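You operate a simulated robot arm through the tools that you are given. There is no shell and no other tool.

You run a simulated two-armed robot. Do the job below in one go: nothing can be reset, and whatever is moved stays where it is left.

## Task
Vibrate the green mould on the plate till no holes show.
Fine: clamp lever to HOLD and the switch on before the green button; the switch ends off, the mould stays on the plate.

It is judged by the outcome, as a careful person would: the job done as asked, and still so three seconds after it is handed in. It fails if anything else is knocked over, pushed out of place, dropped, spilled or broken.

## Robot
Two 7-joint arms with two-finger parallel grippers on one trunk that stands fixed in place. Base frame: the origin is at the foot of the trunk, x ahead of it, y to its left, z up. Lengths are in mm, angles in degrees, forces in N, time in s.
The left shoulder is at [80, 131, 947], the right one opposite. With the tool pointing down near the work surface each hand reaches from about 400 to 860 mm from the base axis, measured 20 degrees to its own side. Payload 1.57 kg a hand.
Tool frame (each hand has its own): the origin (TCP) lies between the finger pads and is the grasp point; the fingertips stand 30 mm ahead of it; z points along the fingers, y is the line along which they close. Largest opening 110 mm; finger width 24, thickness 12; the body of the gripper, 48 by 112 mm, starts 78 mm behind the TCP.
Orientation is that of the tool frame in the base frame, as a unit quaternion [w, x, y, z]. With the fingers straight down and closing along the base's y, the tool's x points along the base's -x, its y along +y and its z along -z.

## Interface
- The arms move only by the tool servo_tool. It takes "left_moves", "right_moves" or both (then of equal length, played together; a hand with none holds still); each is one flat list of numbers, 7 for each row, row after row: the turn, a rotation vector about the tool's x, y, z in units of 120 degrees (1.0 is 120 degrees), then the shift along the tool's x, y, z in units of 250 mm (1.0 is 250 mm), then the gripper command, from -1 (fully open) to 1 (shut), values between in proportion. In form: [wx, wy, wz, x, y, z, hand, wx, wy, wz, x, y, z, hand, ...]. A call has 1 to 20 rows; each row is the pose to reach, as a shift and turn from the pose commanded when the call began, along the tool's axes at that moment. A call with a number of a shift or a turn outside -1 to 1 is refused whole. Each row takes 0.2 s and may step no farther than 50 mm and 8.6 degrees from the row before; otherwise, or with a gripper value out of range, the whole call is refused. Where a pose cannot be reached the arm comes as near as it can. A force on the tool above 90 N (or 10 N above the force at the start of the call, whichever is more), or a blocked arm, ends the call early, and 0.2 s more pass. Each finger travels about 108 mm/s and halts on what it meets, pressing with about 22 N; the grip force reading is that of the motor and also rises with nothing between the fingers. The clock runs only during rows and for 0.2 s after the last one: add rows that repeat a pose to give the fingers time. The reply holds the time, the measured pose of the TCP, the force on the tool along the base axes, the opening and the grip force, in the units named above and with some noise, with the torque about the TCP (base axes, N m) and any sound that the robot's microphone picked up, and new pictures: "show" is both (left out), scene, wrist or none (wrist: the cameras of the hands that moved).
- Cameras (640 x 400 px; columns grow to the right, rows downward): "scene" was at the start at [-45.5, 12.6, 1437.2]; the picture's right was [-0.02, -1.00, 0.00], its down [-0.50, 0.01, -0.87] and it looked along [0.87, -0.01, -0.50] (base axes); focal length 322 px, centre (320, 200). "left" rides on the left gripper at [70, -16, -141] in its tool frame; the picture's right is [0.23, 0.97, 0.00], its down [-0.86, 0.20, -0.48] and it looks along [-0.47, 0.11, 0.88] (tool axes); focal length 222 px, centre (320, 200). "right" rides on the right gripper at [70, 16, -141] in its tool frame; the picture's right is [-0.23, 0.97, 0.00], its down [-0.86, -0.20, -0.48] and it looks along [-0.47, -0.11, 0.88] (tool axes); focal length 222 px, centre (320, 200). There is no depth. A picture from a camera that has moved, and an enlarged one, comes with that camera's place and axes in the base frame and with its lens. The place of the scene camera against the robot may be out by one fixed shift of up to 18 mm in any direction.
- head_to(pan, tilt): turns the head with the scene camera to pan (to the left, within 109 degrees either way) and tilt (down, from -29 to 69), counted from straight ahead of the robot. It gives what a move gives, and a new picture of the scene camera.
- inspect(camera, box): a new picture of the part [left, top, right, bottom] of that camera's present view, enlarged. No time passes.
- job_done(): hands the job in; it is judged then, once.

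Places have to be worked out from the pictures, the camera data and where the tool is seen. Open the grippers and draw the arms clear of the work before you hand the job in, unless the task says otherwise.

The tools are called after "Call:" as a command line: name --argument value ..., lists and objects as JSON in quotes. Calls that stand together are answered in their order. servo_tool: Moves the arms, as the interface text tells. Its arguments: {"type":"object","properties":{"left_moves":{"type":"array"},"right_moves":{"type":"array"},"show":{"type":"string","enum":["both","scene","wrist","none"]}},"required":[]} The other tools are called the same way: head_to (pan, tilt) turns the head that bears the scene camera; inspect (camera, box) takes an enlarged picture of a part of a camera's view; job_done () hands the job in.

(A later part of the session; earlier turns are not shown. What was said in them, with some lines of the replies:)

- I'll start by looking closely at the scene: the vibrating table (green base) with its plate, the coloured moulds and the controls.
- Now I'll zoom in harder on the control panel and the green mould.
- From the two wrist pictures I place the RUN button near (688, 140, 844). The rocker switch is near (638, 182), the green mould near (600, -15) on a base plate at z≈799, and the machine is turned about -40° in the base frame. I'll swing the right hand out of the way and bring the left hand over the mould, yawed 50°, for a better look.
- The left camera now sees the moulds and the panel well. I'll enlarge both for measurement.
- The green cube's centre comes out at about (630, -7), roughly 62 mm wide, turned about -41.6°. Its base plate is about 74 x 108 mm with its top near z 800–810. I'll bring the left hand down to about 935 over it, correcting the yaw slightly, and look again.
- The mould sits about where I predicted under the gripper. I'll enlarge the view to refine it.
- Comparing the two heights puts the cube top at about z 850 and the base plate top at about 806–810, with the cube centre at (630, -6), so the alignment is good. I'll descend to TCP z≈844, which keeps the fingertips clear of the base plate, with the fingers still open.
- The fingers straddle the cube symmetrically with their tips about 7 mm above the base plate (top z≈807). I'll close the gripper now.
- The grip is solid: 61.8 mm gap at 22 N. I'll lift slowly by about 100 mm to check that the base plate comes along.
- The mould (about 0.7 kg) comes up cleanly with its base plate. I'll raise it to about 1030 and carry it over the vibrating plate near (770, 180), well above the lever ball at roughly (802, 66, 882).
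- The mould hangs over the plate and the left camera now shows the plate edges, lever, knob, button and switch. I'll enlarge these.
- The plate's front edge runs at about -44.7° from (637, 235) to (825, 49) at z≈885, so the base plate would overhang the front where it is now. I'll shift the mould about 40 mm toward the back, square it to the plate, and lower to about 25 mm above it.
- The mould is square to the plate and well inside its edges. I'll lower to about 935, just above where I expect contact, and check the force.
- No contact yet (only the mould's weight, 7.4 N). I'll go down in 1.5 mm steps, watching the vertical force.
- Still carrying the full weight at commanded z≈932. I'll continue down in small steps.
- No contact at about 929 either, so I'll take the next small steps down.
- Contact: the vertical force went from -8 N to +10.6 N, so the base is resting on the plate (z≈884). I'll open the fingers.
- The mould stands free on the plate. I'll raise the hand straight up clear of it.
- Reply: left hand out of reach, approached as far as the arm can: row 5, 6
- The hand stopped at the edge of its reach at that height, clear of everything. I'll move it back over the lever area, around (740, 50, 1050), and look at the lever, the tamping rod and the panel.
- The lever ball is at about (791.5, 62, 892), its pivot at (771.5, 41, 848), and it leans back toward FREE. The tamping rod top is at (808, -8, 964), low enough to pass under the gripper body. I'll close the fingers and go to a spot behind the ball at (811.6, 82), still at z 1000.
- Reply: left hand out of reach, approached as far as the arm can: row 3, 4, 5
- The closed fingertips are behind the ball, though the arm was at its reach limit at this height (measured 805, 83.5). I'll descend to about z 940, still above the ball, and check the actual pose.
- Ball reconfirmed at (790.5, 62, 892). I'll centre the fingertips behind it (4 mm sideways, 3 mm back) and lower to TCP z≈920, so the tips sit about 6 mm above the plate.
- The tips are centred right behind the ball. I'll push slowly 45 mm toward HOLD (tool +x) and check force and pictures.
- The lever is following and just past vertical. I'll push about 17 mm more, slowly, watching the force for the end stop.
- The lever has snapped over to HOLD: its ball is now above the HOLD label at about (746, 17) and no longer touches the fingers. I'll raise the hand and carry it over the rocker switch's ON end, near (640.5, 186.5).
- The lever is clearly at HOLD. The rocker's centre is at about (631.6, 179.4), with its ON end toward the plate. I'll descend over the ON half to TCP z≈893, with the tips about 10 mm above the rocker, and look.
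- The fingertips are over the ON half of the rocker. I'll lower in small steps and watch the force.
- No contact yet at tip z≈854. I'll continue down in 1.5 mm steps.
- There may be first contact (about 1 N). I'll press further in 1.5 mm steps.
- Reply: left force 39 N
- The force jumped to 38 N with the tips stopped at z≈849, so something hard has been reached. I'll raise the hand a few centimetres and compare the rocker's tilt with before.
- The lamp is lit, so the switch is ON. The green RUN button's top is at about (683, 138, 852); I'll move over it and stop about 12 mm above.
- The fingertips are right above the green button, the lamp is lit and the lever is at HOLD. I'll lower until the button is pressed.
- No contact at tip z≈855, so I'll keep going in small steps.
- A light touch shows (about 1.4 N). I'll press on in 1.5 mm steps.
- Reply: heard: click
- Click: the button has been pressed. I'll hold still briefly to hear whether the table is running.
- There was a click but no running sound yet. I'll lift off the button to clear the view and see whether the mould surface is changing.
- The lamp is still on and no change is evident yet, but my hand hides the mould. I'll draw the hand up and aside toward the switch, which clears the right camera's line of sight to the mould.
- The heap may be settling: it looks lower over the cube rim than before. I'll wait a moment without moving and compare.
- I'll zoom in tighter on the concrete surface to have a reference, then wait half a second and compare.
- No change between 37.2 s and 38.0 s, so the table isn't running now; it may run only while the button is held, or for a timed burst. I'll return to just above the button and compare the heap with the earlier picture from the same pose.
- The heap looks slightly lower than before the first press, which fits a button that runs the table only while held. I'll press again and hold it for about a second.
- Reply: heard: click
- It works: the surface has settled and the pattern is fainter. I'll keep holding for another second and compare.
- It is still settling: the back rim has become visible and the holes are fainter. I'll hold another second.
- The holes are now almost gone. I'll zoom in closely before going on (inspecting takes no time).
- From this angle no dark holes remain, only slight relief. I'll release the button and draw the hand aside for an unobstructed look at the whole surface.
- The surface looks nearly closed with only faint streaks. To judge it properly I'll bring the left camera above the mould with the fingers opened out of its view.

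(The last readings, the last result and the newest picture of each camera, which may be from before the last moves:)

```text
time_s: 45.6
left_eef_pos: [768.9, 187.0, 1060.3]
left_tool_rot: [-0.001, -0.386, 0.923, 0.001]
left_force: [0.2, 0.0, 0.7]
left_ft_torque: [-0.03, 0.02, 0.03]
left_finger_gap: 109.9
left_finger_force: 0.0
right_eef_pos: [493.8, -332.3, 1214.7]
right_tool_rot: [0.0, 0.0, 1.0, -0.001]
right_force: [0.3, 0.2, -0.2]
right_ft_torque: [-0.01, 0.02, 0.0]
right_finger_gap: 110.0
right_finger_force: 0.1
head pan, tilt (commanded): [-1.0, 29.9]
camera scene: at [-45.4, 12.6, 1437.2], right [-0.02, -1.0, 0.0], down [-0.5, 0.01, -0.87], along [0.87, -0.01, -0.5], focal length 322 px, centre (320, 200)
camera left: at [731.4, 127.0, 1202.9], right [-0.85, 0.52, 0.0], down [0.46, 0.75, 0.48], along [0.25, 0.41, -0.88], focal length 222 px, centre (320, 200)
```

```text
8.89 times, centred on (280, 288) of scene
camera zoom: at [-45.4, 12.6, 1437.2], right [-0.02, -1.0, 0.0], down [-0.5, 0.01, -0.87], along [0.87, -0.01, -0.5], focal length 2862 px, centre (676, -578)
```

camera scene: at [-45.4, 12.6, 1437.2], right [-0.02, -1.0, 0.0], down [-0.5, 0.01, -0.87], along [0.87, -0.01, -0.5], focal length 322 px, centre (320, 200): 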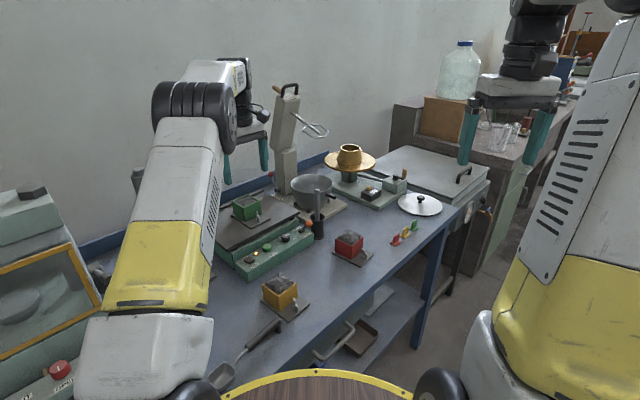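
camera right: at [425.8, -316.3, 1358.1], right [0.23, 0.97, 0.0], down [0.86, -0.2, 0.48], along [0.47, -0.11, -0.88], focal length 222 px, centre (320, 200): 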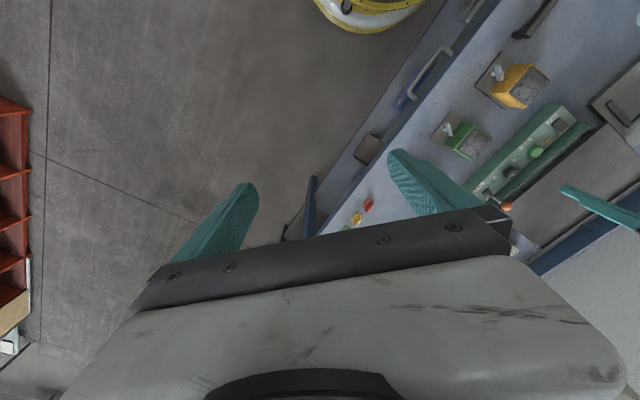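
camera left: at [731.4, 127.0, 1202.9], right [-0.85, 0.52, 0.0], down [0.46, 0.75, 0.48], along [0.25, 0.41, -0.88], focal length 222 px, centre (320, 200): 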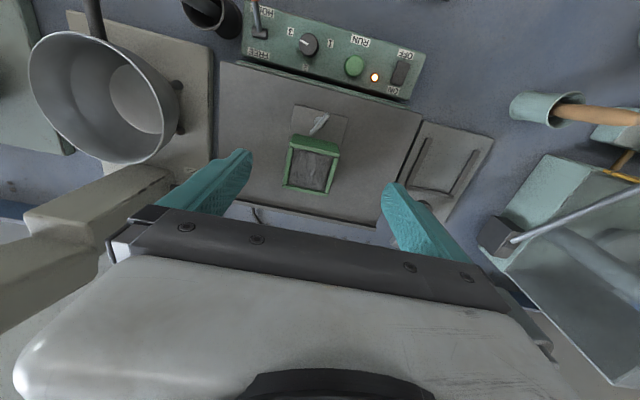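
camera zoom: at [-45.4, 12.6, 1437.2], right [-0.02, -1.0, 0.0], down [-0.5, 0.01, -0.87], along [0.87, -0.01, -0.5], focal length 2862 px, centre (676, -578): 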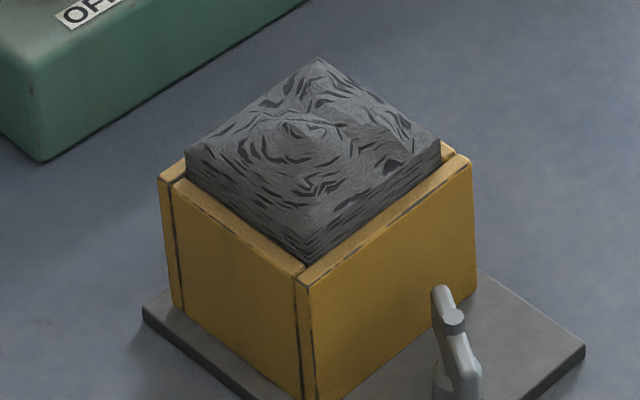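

The dark holes have faded, but from above faint traces of the pattern still show, so a little more vibration is needed. The lamp is on and the lever at HOLD; I'll go back over the RUN button with the fingers closed.

Call:
servo_tool --left_moves '[0, 0, 0, 0.15, 0.04, 0, 0, 0, 0, 0, 0.3, 0.082, 0.05, 1, 0, 0, 0, 0.383, 0.105, 0.2, 1, 0, 0, 0, 0.383, 0.105, 0.36, 1, 0, 0, 0, 0.383, 0.105, 0.52, 1, 0, 0, 0, 0.383, 0.105, 0.63, 1, 0, 0, 0, 0.383, 0.105, 0.668, 1, 0, 0, 0, 0.383, 0.105, 0.668, 1]' --show "wrist"

Call:
inspect --camera "left" --box '[220, 70, 420, 220]'

Call:
inspect --camera "right" --box '[570, 190, 612, 222]'

```text
time_s: 47.4
left_eef_pos: [682.9, 139.7, 895.0]
left_tool_rot: [0.0, -0.386, 0.923, 0.0]
left_force: [0.6, -0.1, -0.2]
left_ft_torque: [0.0, -0.01, -0.03]
left_finger_gap: 0.1
left_finger_force: 21.3
right_eef_pos: [494.7, -332.6, 1215.0]
right_tool_rot: [0.0, 0.0, 1.0, 0.0]
right_force: [0.1, 0.8, -0.7]
right_ft_torque: [0.01, 0.02, -0.01]
right_finger_gap: 110.1
right_finger_force: 0.0
head pan, tilt (commanded): [-1.0, 29.9]
camera left: at [645.6, 77.3, 1035.1], right [-0.85, 0.52, 0.0], down [0.46, 0.75, 0.48], along [0.25, 0.41, -0.88], focal length 222 px, centre (320, 200)
```

left: 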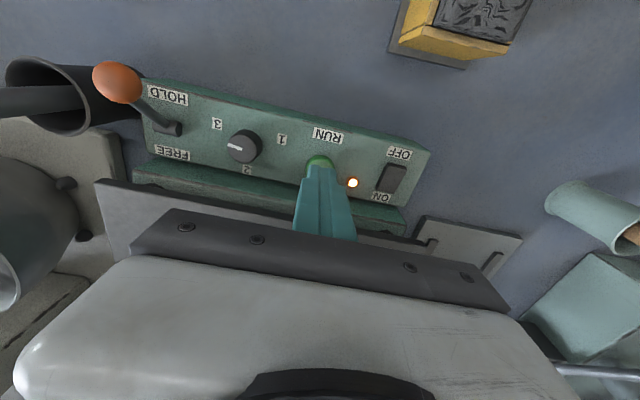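

```text
2.67 times, centred on (320, 145) of left
camera zoom: at [645.6, 77.3, 1035.1], right [-0.85, 0.52, 0.0], down [0.46, 0.75, 0.48], along [0.25, 0.41, -0.88], focal length 592 px, centre (320, 347)
```

zoom: 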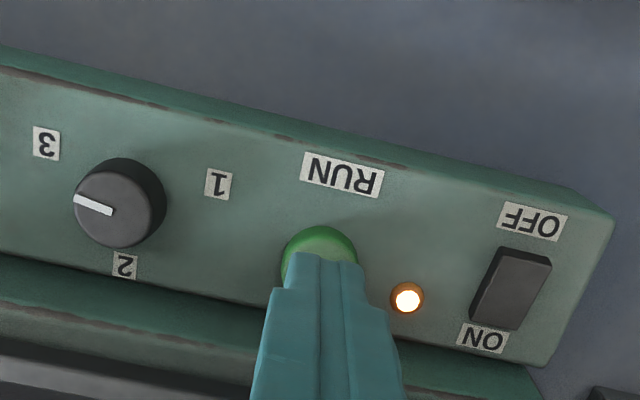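

```text
12.50 times, centred on (591, 206) of right
camera zoom: at [426.0, -316.6, 1357.9], right [0.23, 0.97, 0.0], down [0.86, -0.2, 0.48], along [0.47, -0.11, -0.88], focal length 2776 px, centre (-3068, 125)
```

zoom: 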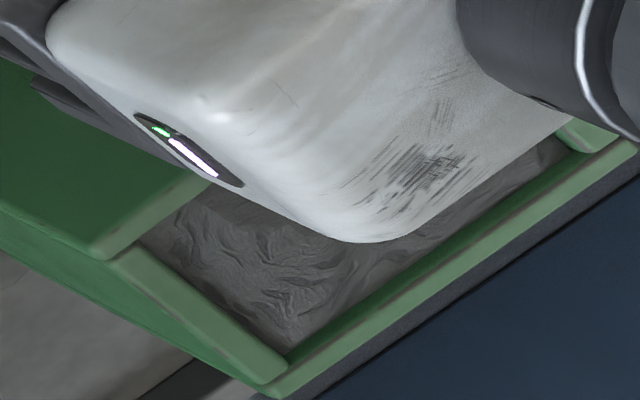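

The fingers are again above RUN. I'll press for a short extra burst of around half a second and look while still on the button.

Call:
servo_tool --left_moves '[0, 0, 0, 0, 0, 0.03, 1, 0, 0, 0, 0, 0, 0.048, 1, 0, 0, 0, 0, 0, 0.062, 1, 0, 0, 0, 0, 0, 0.062, 1]' --show "none"

Call:
inspect --camera "right" --box '[570, 190, 612, 222]'

```text
time_s: 48.4
left_eef_pos: [683.1, 138.5, 878.9]
left_tool_rot: [0.001, -0.385, 0.923, -0.001]
left_force: [3.0, -0.4, 5.8]
left_ft_torque: [0.01, -0.07, 0.01]
left_finger_gap: 0.0
left_finger_force: 20.7
right_eef_pos: [494.1, -334.0, 1216.4]
right_tool_rot: [0.001, 0.0, 1.0, 0.0]
right_force: [0.0, 0.3, 1.1]
right_ft_torque: [-0.01, -0.03, 0.01]
right_finger_gap: 110.1
right_finger_force: 0.1
head pan, tilt (commanded): [-1.0, 29.9]
heard: click
```

```text
12.50 times, centred on (591, 206) of right
camera zoom: at [426.0, -316.6, 1357.9], right [0.23, 0.97, 0.0], down [0.86, -0.2, 0.48], along [0.47, -0.11, -0.88], focal length 2776 px, centre (-3068, 125)
```

zoom: 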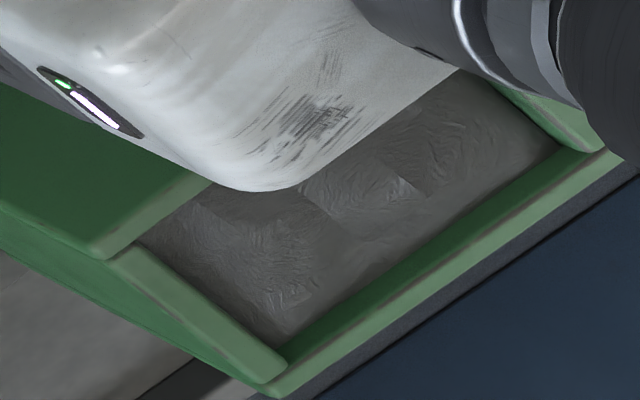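

Much smoother now, with hardly any pattern left. I'll release the button, back the hand off aside, and take another clear look.

Call:
servo_tool --left_moves '[0, 0, 0, 0, 0, -0.08, 1, 0, 0, 0, 0.03, 0.08, -0.18, 1, 0, 0, 0, 0.08, 0.2, -0.28, 1, 0, 0, 0, 0.11, 0.32, -0.36, 1, 0, 0, 0, 0.12, 0.38, -0.38, 1]' --show "scene"

Call:
inspect --camera "right" --box '[570, 185, 615, 225]'

```text
time_s: 49.6
left_eef_pos: [593.7, 185.0, 974.9]
left_tool_rot: [0.0, -0.385, 0.923, 0.001]
left_force: [0.0, 0.7, 0.2]
left_ft_torque: [0.01, 0.03, 0.0]
left_finger_gap: 0.2
left_finger_force: 20.8
right_eef_pos: [494.2, -333.5, 1215.8]
right_tool_rot: [-0.001, 0.0, 1.0, -0.001]
right_force: [-0.4, 0.2, -0.3]
right_ft_torque: [-0.01, 0.02, 0.01]
right_finger_gap: 110.0
right_finger_force: 0.1
head pan, tilt (commanded): [-1.0, 29.9]
camera scene: at [-45.3, 12.5, 1437.2], right [-0.02, -1.0, 0.0], down [-0.5, 0.01, -0.87], along [0.87, -0.01, -0.5], focal length 322 px, centre (320, 200)
```

scene: 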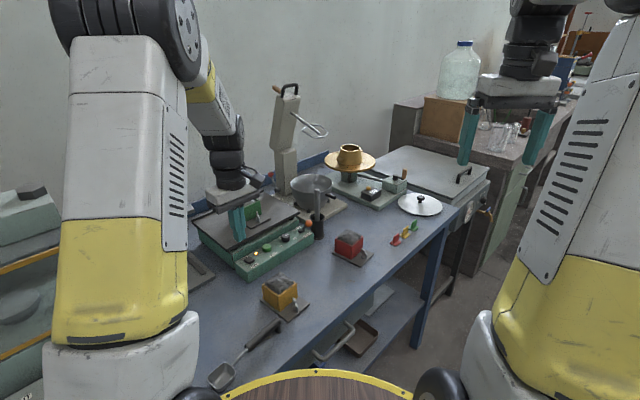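

```text
10.00 times, centred on (592, 205) of right
camera zoom: at [426.1, -316.7, 1357.8], right [0.23, 0.97, 0.0], down [0.86, -0.2, 0.48], along [0.47, -0.11, -0.88], focal length 2221 px, centre (-2405, 150)
```

zoom: 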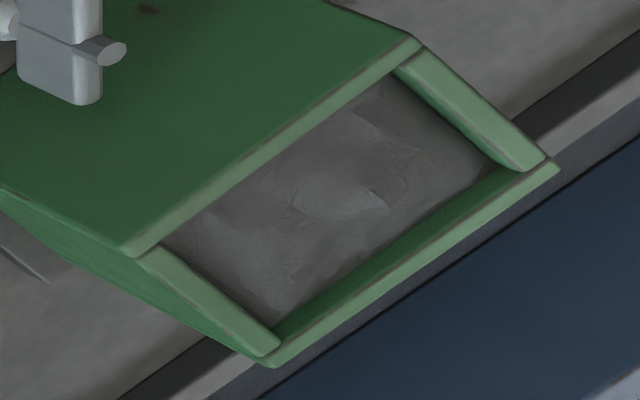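

The surface looks closed and smooth from here. I'll check once more from directly above before switching off.

Call:
servo_tool --left_moves '[0, 0, 0, 0, 0, -0.15, 1, 0, 0, 0, -0.05, -0.05, -0.3, 0, 0, 0, 0, -0.18, -0.17, -0.35, -1, 0, 0, 0, -0.3, -0.29, -0.35, -1, 0, 0, 0, -0.42, -0.4, -0.35, -1, 0, 0, 0, -0.504, -0.484, -0.35, -1, 0, 0, 0, -0.504, -0.484, -0.35, -1]' --show "wrist"

Call:
inspect --camera "left" --box '[280, 130, 345, 195]'

Call:
inspect --camera "scene" --box '[225, 185, 275, 230]'

```text
time_s: 51.2
left_eef_pos: [769.4, 188.3, 1060.7]
left_tool_rot: [-0.002, -0.386, 0.923, 0.001]
left_force: [-0.8, 0.5, -0.3]
left_ft_torque: [0.01, 0.0, 0.02]
left_finger_gap: 110.1
left_finger_force: 0.1
right_eef_pos: [494.9, -333.5, 1215.3]
right_tool_rot: [0.0, 0.001, 1.0, -0.001]
right_force: [-0.8, 0.6, -0.1]
right_ft_torque: [-0.02, 0.0, -0.01]
right_finger_gap: 109.8
right_finger_force: 0.0
head pan, tilt (commanded): [-1.0, 29.9]
camera left: at [732.1, 126.8, 1202.6], right [-0.85, 0.52, 0.0], down [0.46, 0.75, 0.48], along [0.25, 0.41, -0.88], focal length 222 px, centre (320, 200)
```

left: 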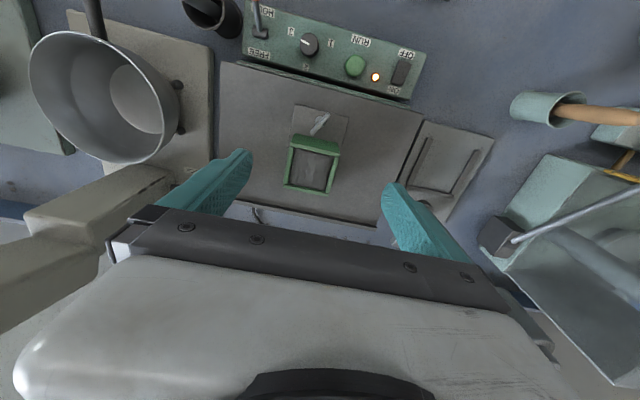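

```text
6.15 times, centred on (312, 162) of left
camera zoom: at [732.1, 126.8, 1202.6], right [-0.85, 0.52, 0.0], down [0.46, 0.75, 0.48], along [0.25, 0.41, -0.88], focal length 1367 px, centre (366, 431)
```

zoom: 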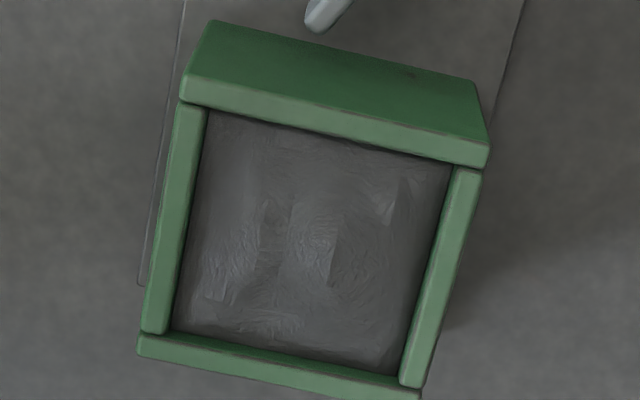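

```text
8.89 times, centred on (250, 208) of scene
camera zoom: at [-45.4, 12.5, 1437.2], right [-0.02, -1.0, 0.0], down [-0.5, 0.01, -0.87], along [0.87, -0.01, -0.5], focal length 2862 px, centre (942, 133)
```

zoom: 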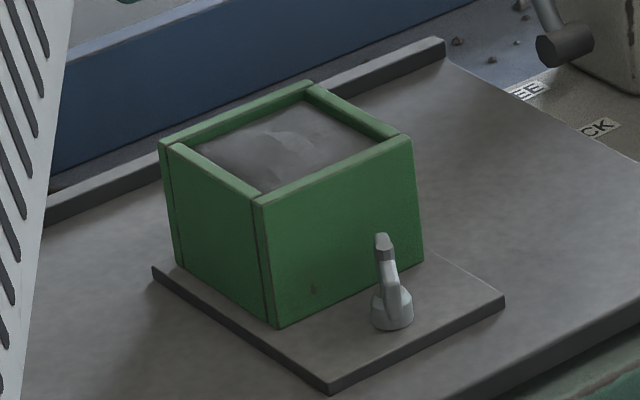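

No holes show any more: the surface is smooth and closed from above and from the side. Now I'll go over the OFF half of the rocker, near (624.6, 172.3), with the fingers closed.

Call:
servo_tool --left_moves '[0, 0, 0, 0.1, 0.08, 0, 0, 0, 0, 0, 0.24, 0.195, 0.02, 1, 0, 0, 0, 0.36, 0.29, 0.1, 1, 0, 0, 0, 0.454, 0.366, 0.24, 1, 0, 0, 0, 0.454, 0.366, 0.4, 1, 0, 0, 0, 0.454, 0.366, 0.56, 1, 0, 0, 0, 0.454, 0.366, 0.64, 1, 0, 0, 0, 0.454, 0.366, 0.66, 1]' --show "both"

Call:
inspect --camera "left" --box '[220, 60, 420, 220]'

Call:
inspect --camera "right" --box '[520, 90, 620, 170]'

Call:
inspect --camera "scene" --box '[230, 210, 310, 280]'

```text
time_s: 53.0
left_eef_pos: [624.8, 172.5, 895.8]
left_tool_rot: [-0.001, -0.385, 0.923, -0.001]
left_force: [-0.4, -0.4, -0.9]
left_ft_torque: [-0.01, 0.02, 0.01]
left_finger_gap: 0.2
left_finger_force: 21.5
right_eef_pos: [494.4, -333.5, 1215.5]
right_tool_rot: [0.0, 0.0, 1.0, 0.0]
right_force: [-0.1, -0.2, 0.1]
right_ft_torque: [-0.01, -0.02, 0.02]
right_finger_gap: 110.2
right_finger_force: 0.0
head pan, tilt (commanded): [-1.0, 29.9]
camera scene: at [-45.5, 12.5, 1437.2], right [-0.02, -1.0, 0.0], down [-0.5, 0.01, -0.87], along [0.87, -0.01, -0.5], focal length 322 px, centre (320, 200)
camera left: at [586.9, 111.1, 1037.5], right [-0.85, 0.52, 0.0], down [0.46, 0.75, 0.48], along [0.25, 0.41, -0.88], focal length 222 px, centre (320, 200)
```

scene: 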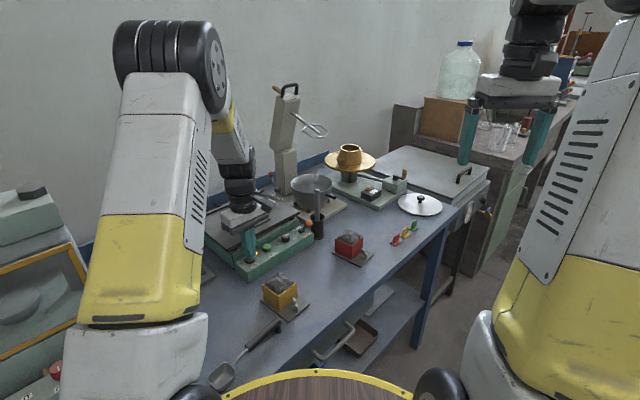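
left: 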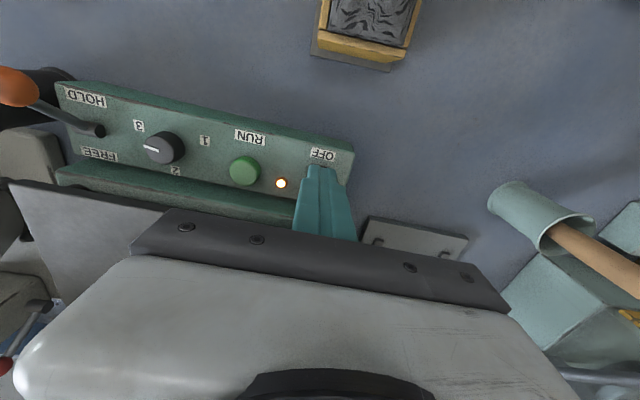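

```text
2.50 times, centred on (320, 140) of left
camera zoom: at [586.9, 111.1, 1037.5], right [-0.85, 0.52, 0.0], down [0.46, 0.75, 0.48], along [0.25, 0.41, -0.88], focal length 555 px, centre (320, 350)
```

zoom: 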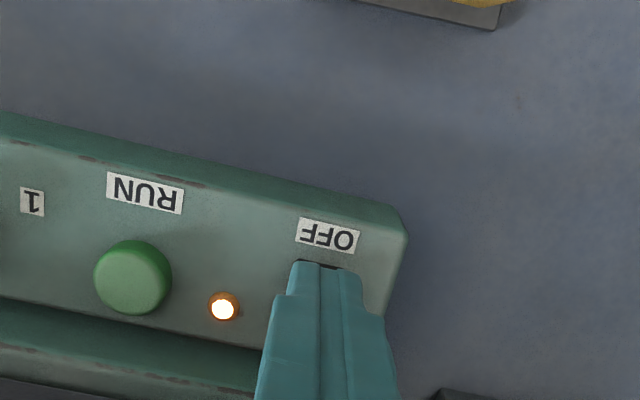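

```text
5.00 times, centred on (570, 130) of right
camera zoom: at [426.0, -316.6, 1357.9], right [0.23, 0.97, 0.0], down [0.86, -0.2, 0.48], along [0.47, -0.11, -0.88], focal length 1111 px, centre (-930, 550)
```

zoom: 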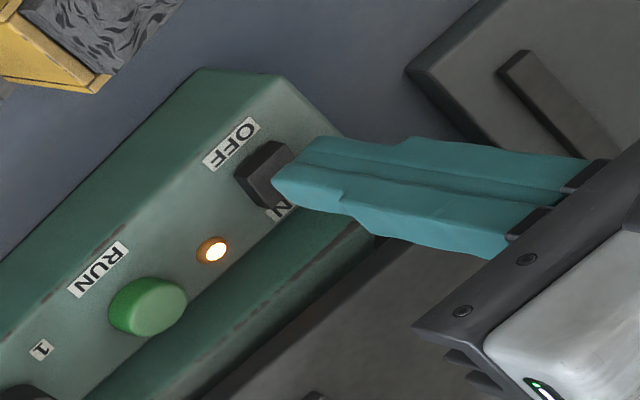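

```text
5.71 times, centred on (270, 245) of scene
camera zoom: at [-45.5, 12.5, 1437.2], right [-0.02, -1.0, 0.0], down [-0.5, 0.01, -0.87], along [0.87, -0.01, -0.5], focal length 1840 px, centre (606, -57)
```

zoom: 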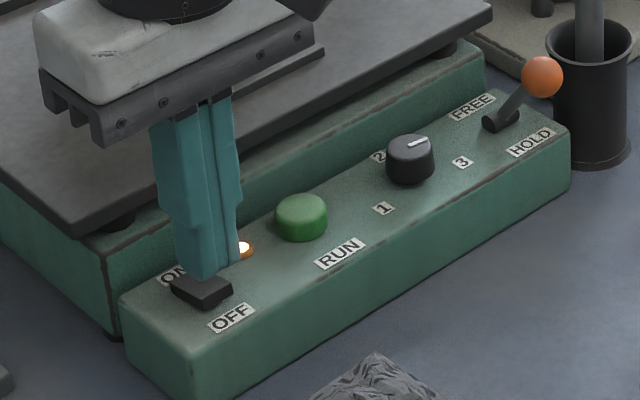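

The tips are over the OFF half of the rocker. I'll lower in small steps until it tips over.

Call:
servo_tool --left_moves '[0, 0, 0, 0, 0, 0.016, 1, 0, 0, 0, 0, 0, 0.032, 1, 0, 0, 0, 0, 0, 0.042, 1, 0, 0, 0, 0, 0, 0.048, 1]' --show "none"

Call:
inspect --camera "right" --box '[520, 90, 620, 170]'

```text
time_s: 54.0
left_eef_pos: [624.8, 172.3, 883.6]
left_tool_rot: [0.001, -0.385, 0.923, 0.0]
left_force: [0.4, 1.0, 0.0]
left_ft_torque: [0.0, -0.03, 0.01]
left_finger_gap: 0.0
left_finger_force: 21.4
right_eef_pos: [495.4, -333.1, 1214.7]
right_tool_rot: [0.001, 0.0, 1.0, 0.0]
right_force: [-0.5, -0.4, -1.0]
right_ft_torque: [-0.05, -0.02, -0.05]
right_finger_gap: 109.9
right_finger_force: 0.2
head pan, tilt (commanded): [-1.0, 29.9]
```

```text
5.00 times, centred on (570, 130) of right
camera zoom: at [426.0, -316.6, 1357.9], right [0.23, 0.97, 0.0], down [0.86, -0.2, 0.48], along [0.47, -0.11, -0.88], focal length 1111 px, centre (-930, 550)
```

zoom: 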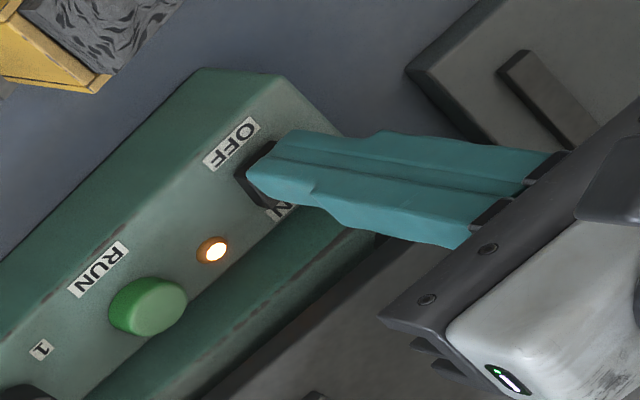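

Still no force at tip z≈853.5, so I'll continue in 1.5 mm steps.

Call:
servo_tool --left_moves '[0, 0, 0, 0, 0, 0.006, 1, 0, 0, 0, 0, 0, 0.012, 1, 0, 0, 0, 0, 0, 0.018, 1]' --show "none"

Call:
inspect --camera "right" --box '[520, 90, 620, 170]'

```text
time_s: 54.8
left_eef_pos: [623.2, 172.3, 880.2]
left_tool_rot: [0.0, -0.385, 0.923, 0.001]
left_force: [-2.3, -0.2, 4.4]
left_ft_torque: [-0.01, 0.06, -0.01]
left_finger_gap: 0.1
left_finger_force: 21.4
right_eef_pos: [493.9, -333.2, 1215.9]
right_tool_rot: [0.0, 0.0, 1.0, 0.0]
right_force: [1.0, 0.1, -0.4]
right_ft_torque: [0.03, 0.0, 0.0]
right_finger_gap: 110.0
right_finger_force: 0.1
head pan, tilt (commanded): [-1.0, 29.9]
```

```text
5.00 times, centred on (570, 130) of right
camera zoom: at [425.8, -316.6, 1357.9], right [0.23, 0.97, 0.0], down [0.86, -0.2, 0.48], along [0.47, -0.11, -0.88], focal length 1111 px, centre (-930, 550)
```

zoom: 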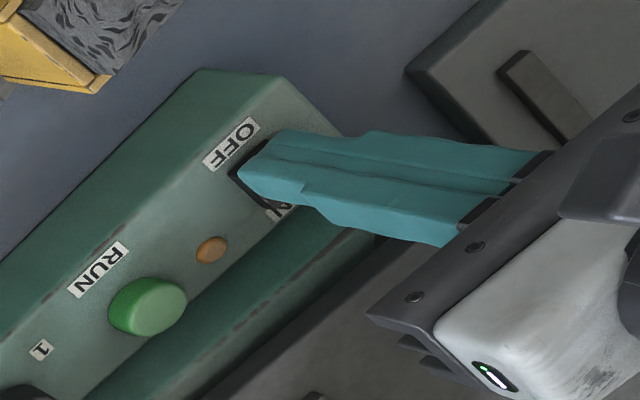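

The lamp has gone out. I'll press 1.5 mm more so the rocker seats fully, then lift off and check.

Call:
servo_tool --left_moves '[0, 0, 0, 0, 0, 0.006, 1, 0, 0, 0, 0, 0, -0.04, 1, 0, 0, 0, 0, 0, -0.16, 1, 0, 0, 0, 0.04, 0, -0.32, 1, 0, 0, 0, 0.12, 0.08, -0.46, 1]' --show "both"

Call:
inspect --camera "right" --box '[480, 90, 640, 240]'

Call:
inspect --camera "scene" --box '[215, 175, 345, 285]'

```text
time_s: 56.0
left_eef_pos: [587.6, 163.9, 994.5]
left_tool_rot: [0.0, -0.385, 0.923, 0.0]
left_force: [-0.2, -0.5, -0.7]
left_ft_torque: [0.0, 0.02, 0.01]
left_finger_gap: 0.0
left_finger_force: 21.6
right_eef_pos: [494.8, -332.9, 1216.2]
right_tool_rot: [0.0, 0.0, 1.0, 0.0]
right_force: [-0.3, 0.6, -0.1]
right_ft_torque: [0.01, 0.03, 0.0]
right_finger_gap: 110.1
right_finger_force: 0.0
head pan, tilt (commanded): [-1.0, 29.9]
camera scene: at [-45.0, 12.5, 1437.2], right [-0.02, -1.0, 0.0], down [-0.5, 0.01, -0.87], along [0.87, -0.01, -0.5], focal length 322 px, centre (320, 200)
camera left: at [550.4, 102.3, 1136.8], right [-0.85, 0.52, 0.0], down [0.46, 0.75, 0.48], along [0.25, 0.41, -0.88], focal length 222 px, centre (320, 200)
```

scene: 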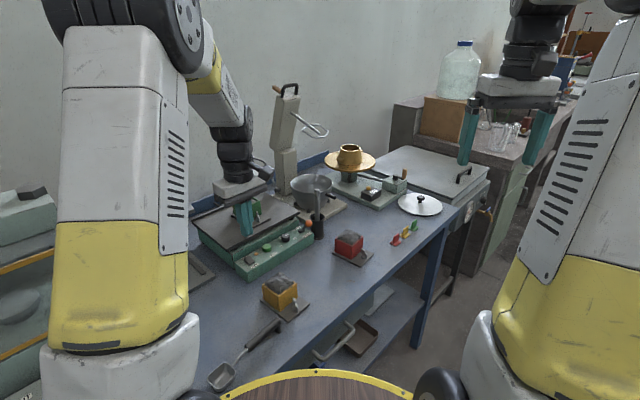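
left: 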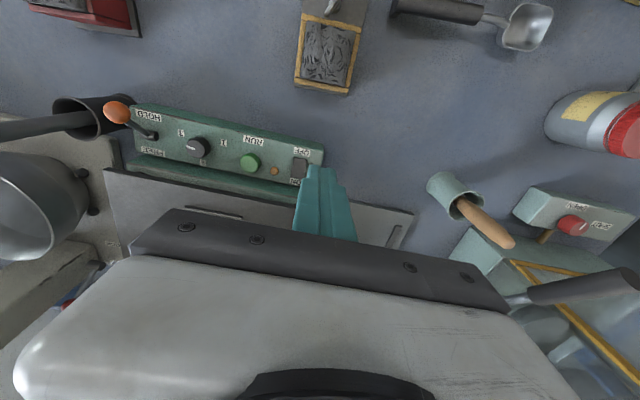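

```text
2.67 times, centred on (560, 165) of right
camera zoom: at [426.4, -316.7, 1357.7], right [0.23, 0.97, 0.0], down [0.86, -0.2, 0.48], along [0.47, -0.11, -0.88], focal length 592 px, centre (-320, 293)
```

zoom: 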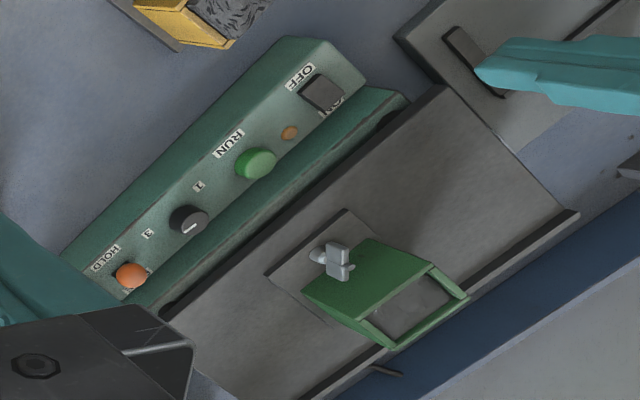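

```text
3.64 times, centred on (280, 230) of scene
camera zoom: at [-45.0, 12.5, 1437.2], right [-0.02, -1.0, 0.0], down [-0.5, 0.01, -0.87], along [0.87, -0.01, -0.5], focal length 1171 px, centre (466, 91)
```

zoom: 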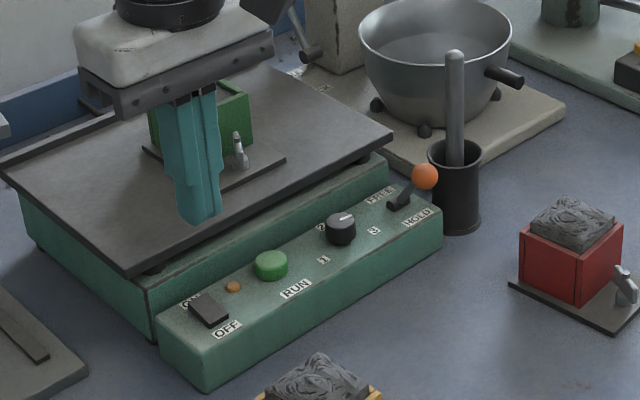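

The rocker is at OFF, the lamp is out, the lever is at HOLD and the mould sits on the plate with a closed surface. I'll raise the left hand, draw it back clear of the bench and open the gripper.

Call:
servo_tool --left_moves '[0, 0, 0, 0.01, 0.02, -0.15, 1, 0, 0, 0, 0.02, 0.06, -0.33, 1, 0, 0, 0, 0.04, 0.14, -0.5, 1, 0, 0, 0, 0.06, 0.26, -0.64, 0, 0, 0, 0, 0.08, 0.39, -0.74, -1, 0, 0, 0, 0.1, 0.53, -0.8, -1, 0, 0, 0, 0.114, 0.66, -0.82, -1, 0, 0, 0, 0.114, 0.66, -0.82, -1]' --show "both"

Call:
inspect --camera "scene" --box '[185, 160, 375, 310]'

Call:
inspect --camera "right" --box '[570, 185, 615, 225]'

```text
time_s: 57.8
left_eef_pos: [451.0, 260.7, 1200.4]
left_tool_rot: [0.0, -0.386, 0.922, 0.0]
left_force: [-0.4, -0.6, 0.1]
left_ft_torque: [0.01, 0.0, -0.02]
left_finger_gap: 109.9
left_finger_force: 0.1
right_eef_pos: [494.9, -333.4, 1217.0]
right_tool_rot: [-0.001, 0.0, 1.0, -0.001]
right_force: [0.1, -0.2, 0.2]
right_ft_torque: [-0.02, -0.04, 0.0]
right_finger_gap: 109.8
right_finger_force: 0.0
head pan, tilt (commanded): [-1.0, 29.9]
camera scene: at [-45.5, 12.6, 1437.2], right [-0.02, -1.0, 0.0], down [-0.5, 0.01, -0.87], along [0.87, -0.01, -0.5], focal length 322 px, centre (320, 200)
camera left: at [413.0, 199.7, 1341.7], right [-0.85, 0.52, 0.0], down [0.46, 0.75, 0.48], along [0.25, 0.41, -0.88], focal length 222 px, centre (320, 200)
```

scene: 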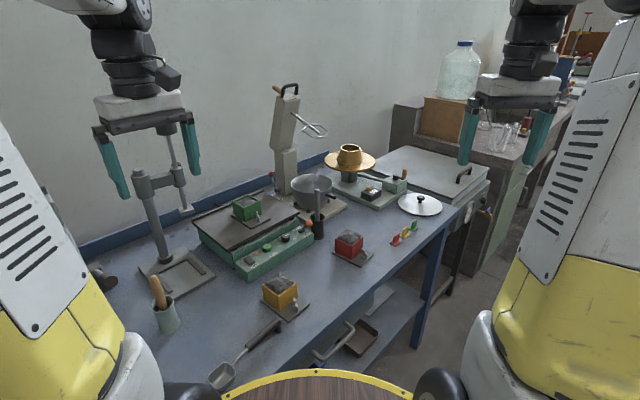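
left: 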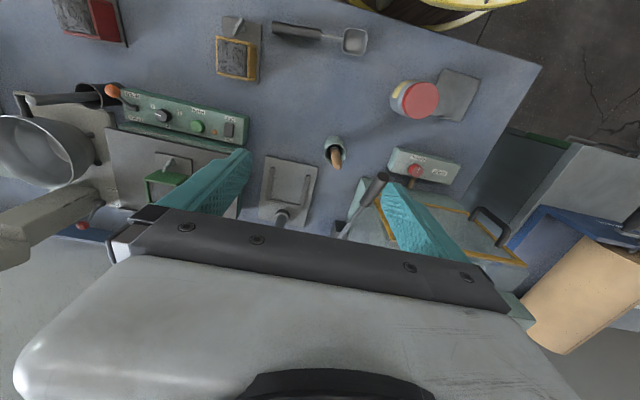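

```text
2.67 times, centred on (280, 235) of scene
camera zoom: at [-45.5, 12.6, 1437.2], right [-0.02, -1.0, 0.0], down [-0.5, 0.01, -0.87], along [0.87, -0.01, -0.5], focal length 858 px, centre (427, 107)
```

zoom: 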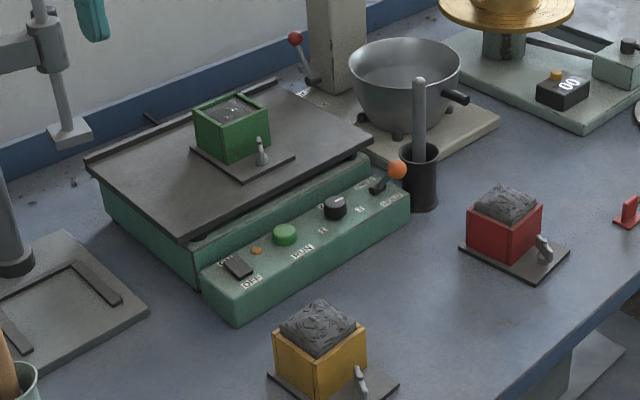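

```text
10.00 times, centred on (592, 205) of right
camera zoom: at [426.0, -316.5, 1357.9], right [0.23, 0.97, 0.0], down [0.86, -0.2, 0.48], along [0.47, -0.11, -0.88], focal length 2221 px, centre (-2405, 150)
```

zoom: 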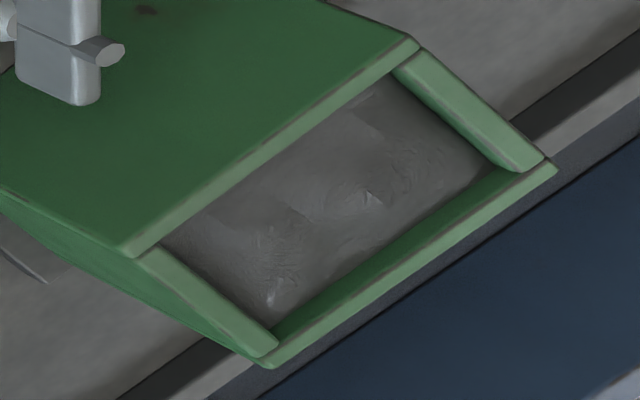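

I'll take one last close look at the mould surface and the controls before handing in.

Call:
inspect --camera "scene" --box '[225, 185, 275, 230]'

Call:
inspect --camera "scene" --box '[230, 210, 330, 285]'

Call:
inspect --camera "left" --box '[100, 80, 260, 220]'

```text
8.89 times, centred on (250, 208) of scene
camera zoom: at [-45.5, 12.6, 1437.2], right [-0.02, -1.0, 0.0], down [-0.5, 0.01, -0.87], along [0.87, -0.01, -0.5], focal length 2862 px, centre (942, 133)
```

zoom: 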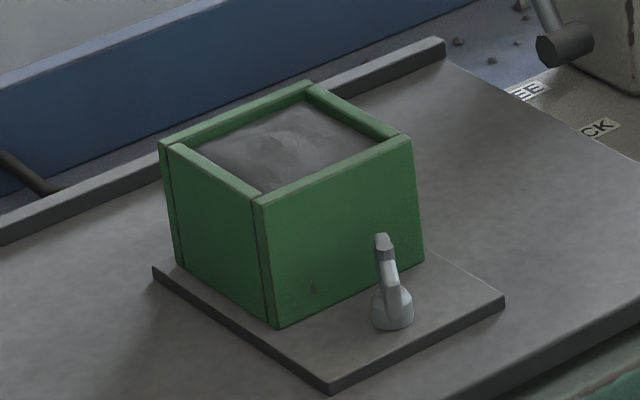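

```text
5.33 times, centred on (280, 248) of scene
camera zoom: at [-45.5, 12.6, 1437.2], right [-0.02, -1.0, 0.0], down [-0.5, 0.01, -0.87], along [0.87, -0.01, -0.5], focal length 1717 px, centre (533, -53)
```

zoom: 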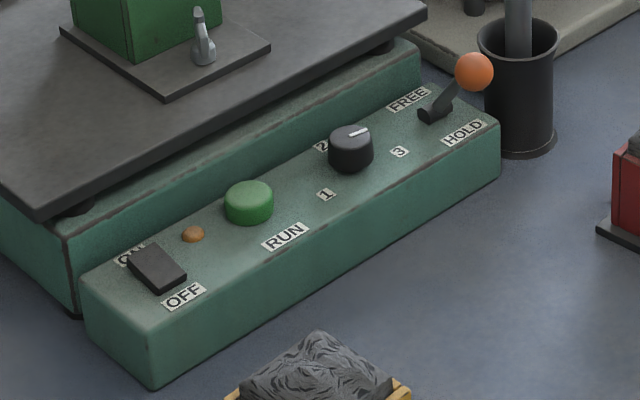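

```text
2.86 times, centred on (180, 150) of left
camera zoom: at [413.0, 199.7, 1341.7], right [-0.85, 0.52, 0.0], down [0.46, 0.75, 0.48], along [0.25, 0.41, -0.88], focal length 635 px, centre (720, 343)
```

zoom: 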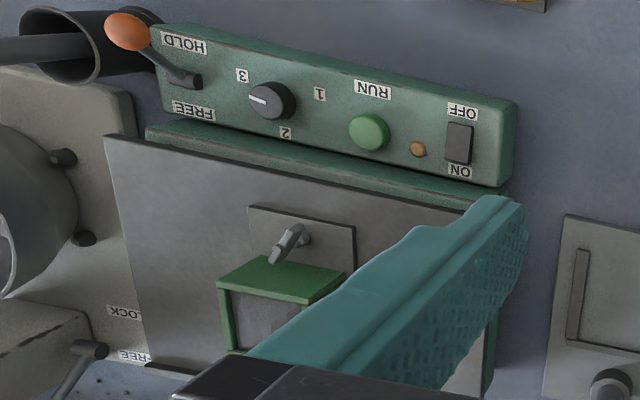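

The mould stands on the plate with a closed surface and no holes. The lever is at HOLD, the switch is OFF with the lamp out, nothing else has moved, and both hands are clear with open grippers. I'm handing the job in.

Call:
job_done

```text
The job is handed in.
```

The green mould is vibrated: no holes show in its surface, seen from above and from the side. I've handed the job in.

- **Order:** I put the mould on the plate, pushed the clamp lever to HOLD and switched on (the lamp lit). Only then did I press the green button.
- **Vibrating:** It took three presses, about four to five seconds in all. The table seemed to run only while the button was held. After the second press faint traces of holes remained, so I gave it one more short burst.
- **End state:** The switch is off with its lamp out, the lever is still at HOLD, and the mould is on the plate. The concrete has settled a little below the mould's rim.
- **Everything else:** In the pictures nothing else was knocked or moved, and I left the speed knob as it was. Both arms are drawn clear with the grippers open.
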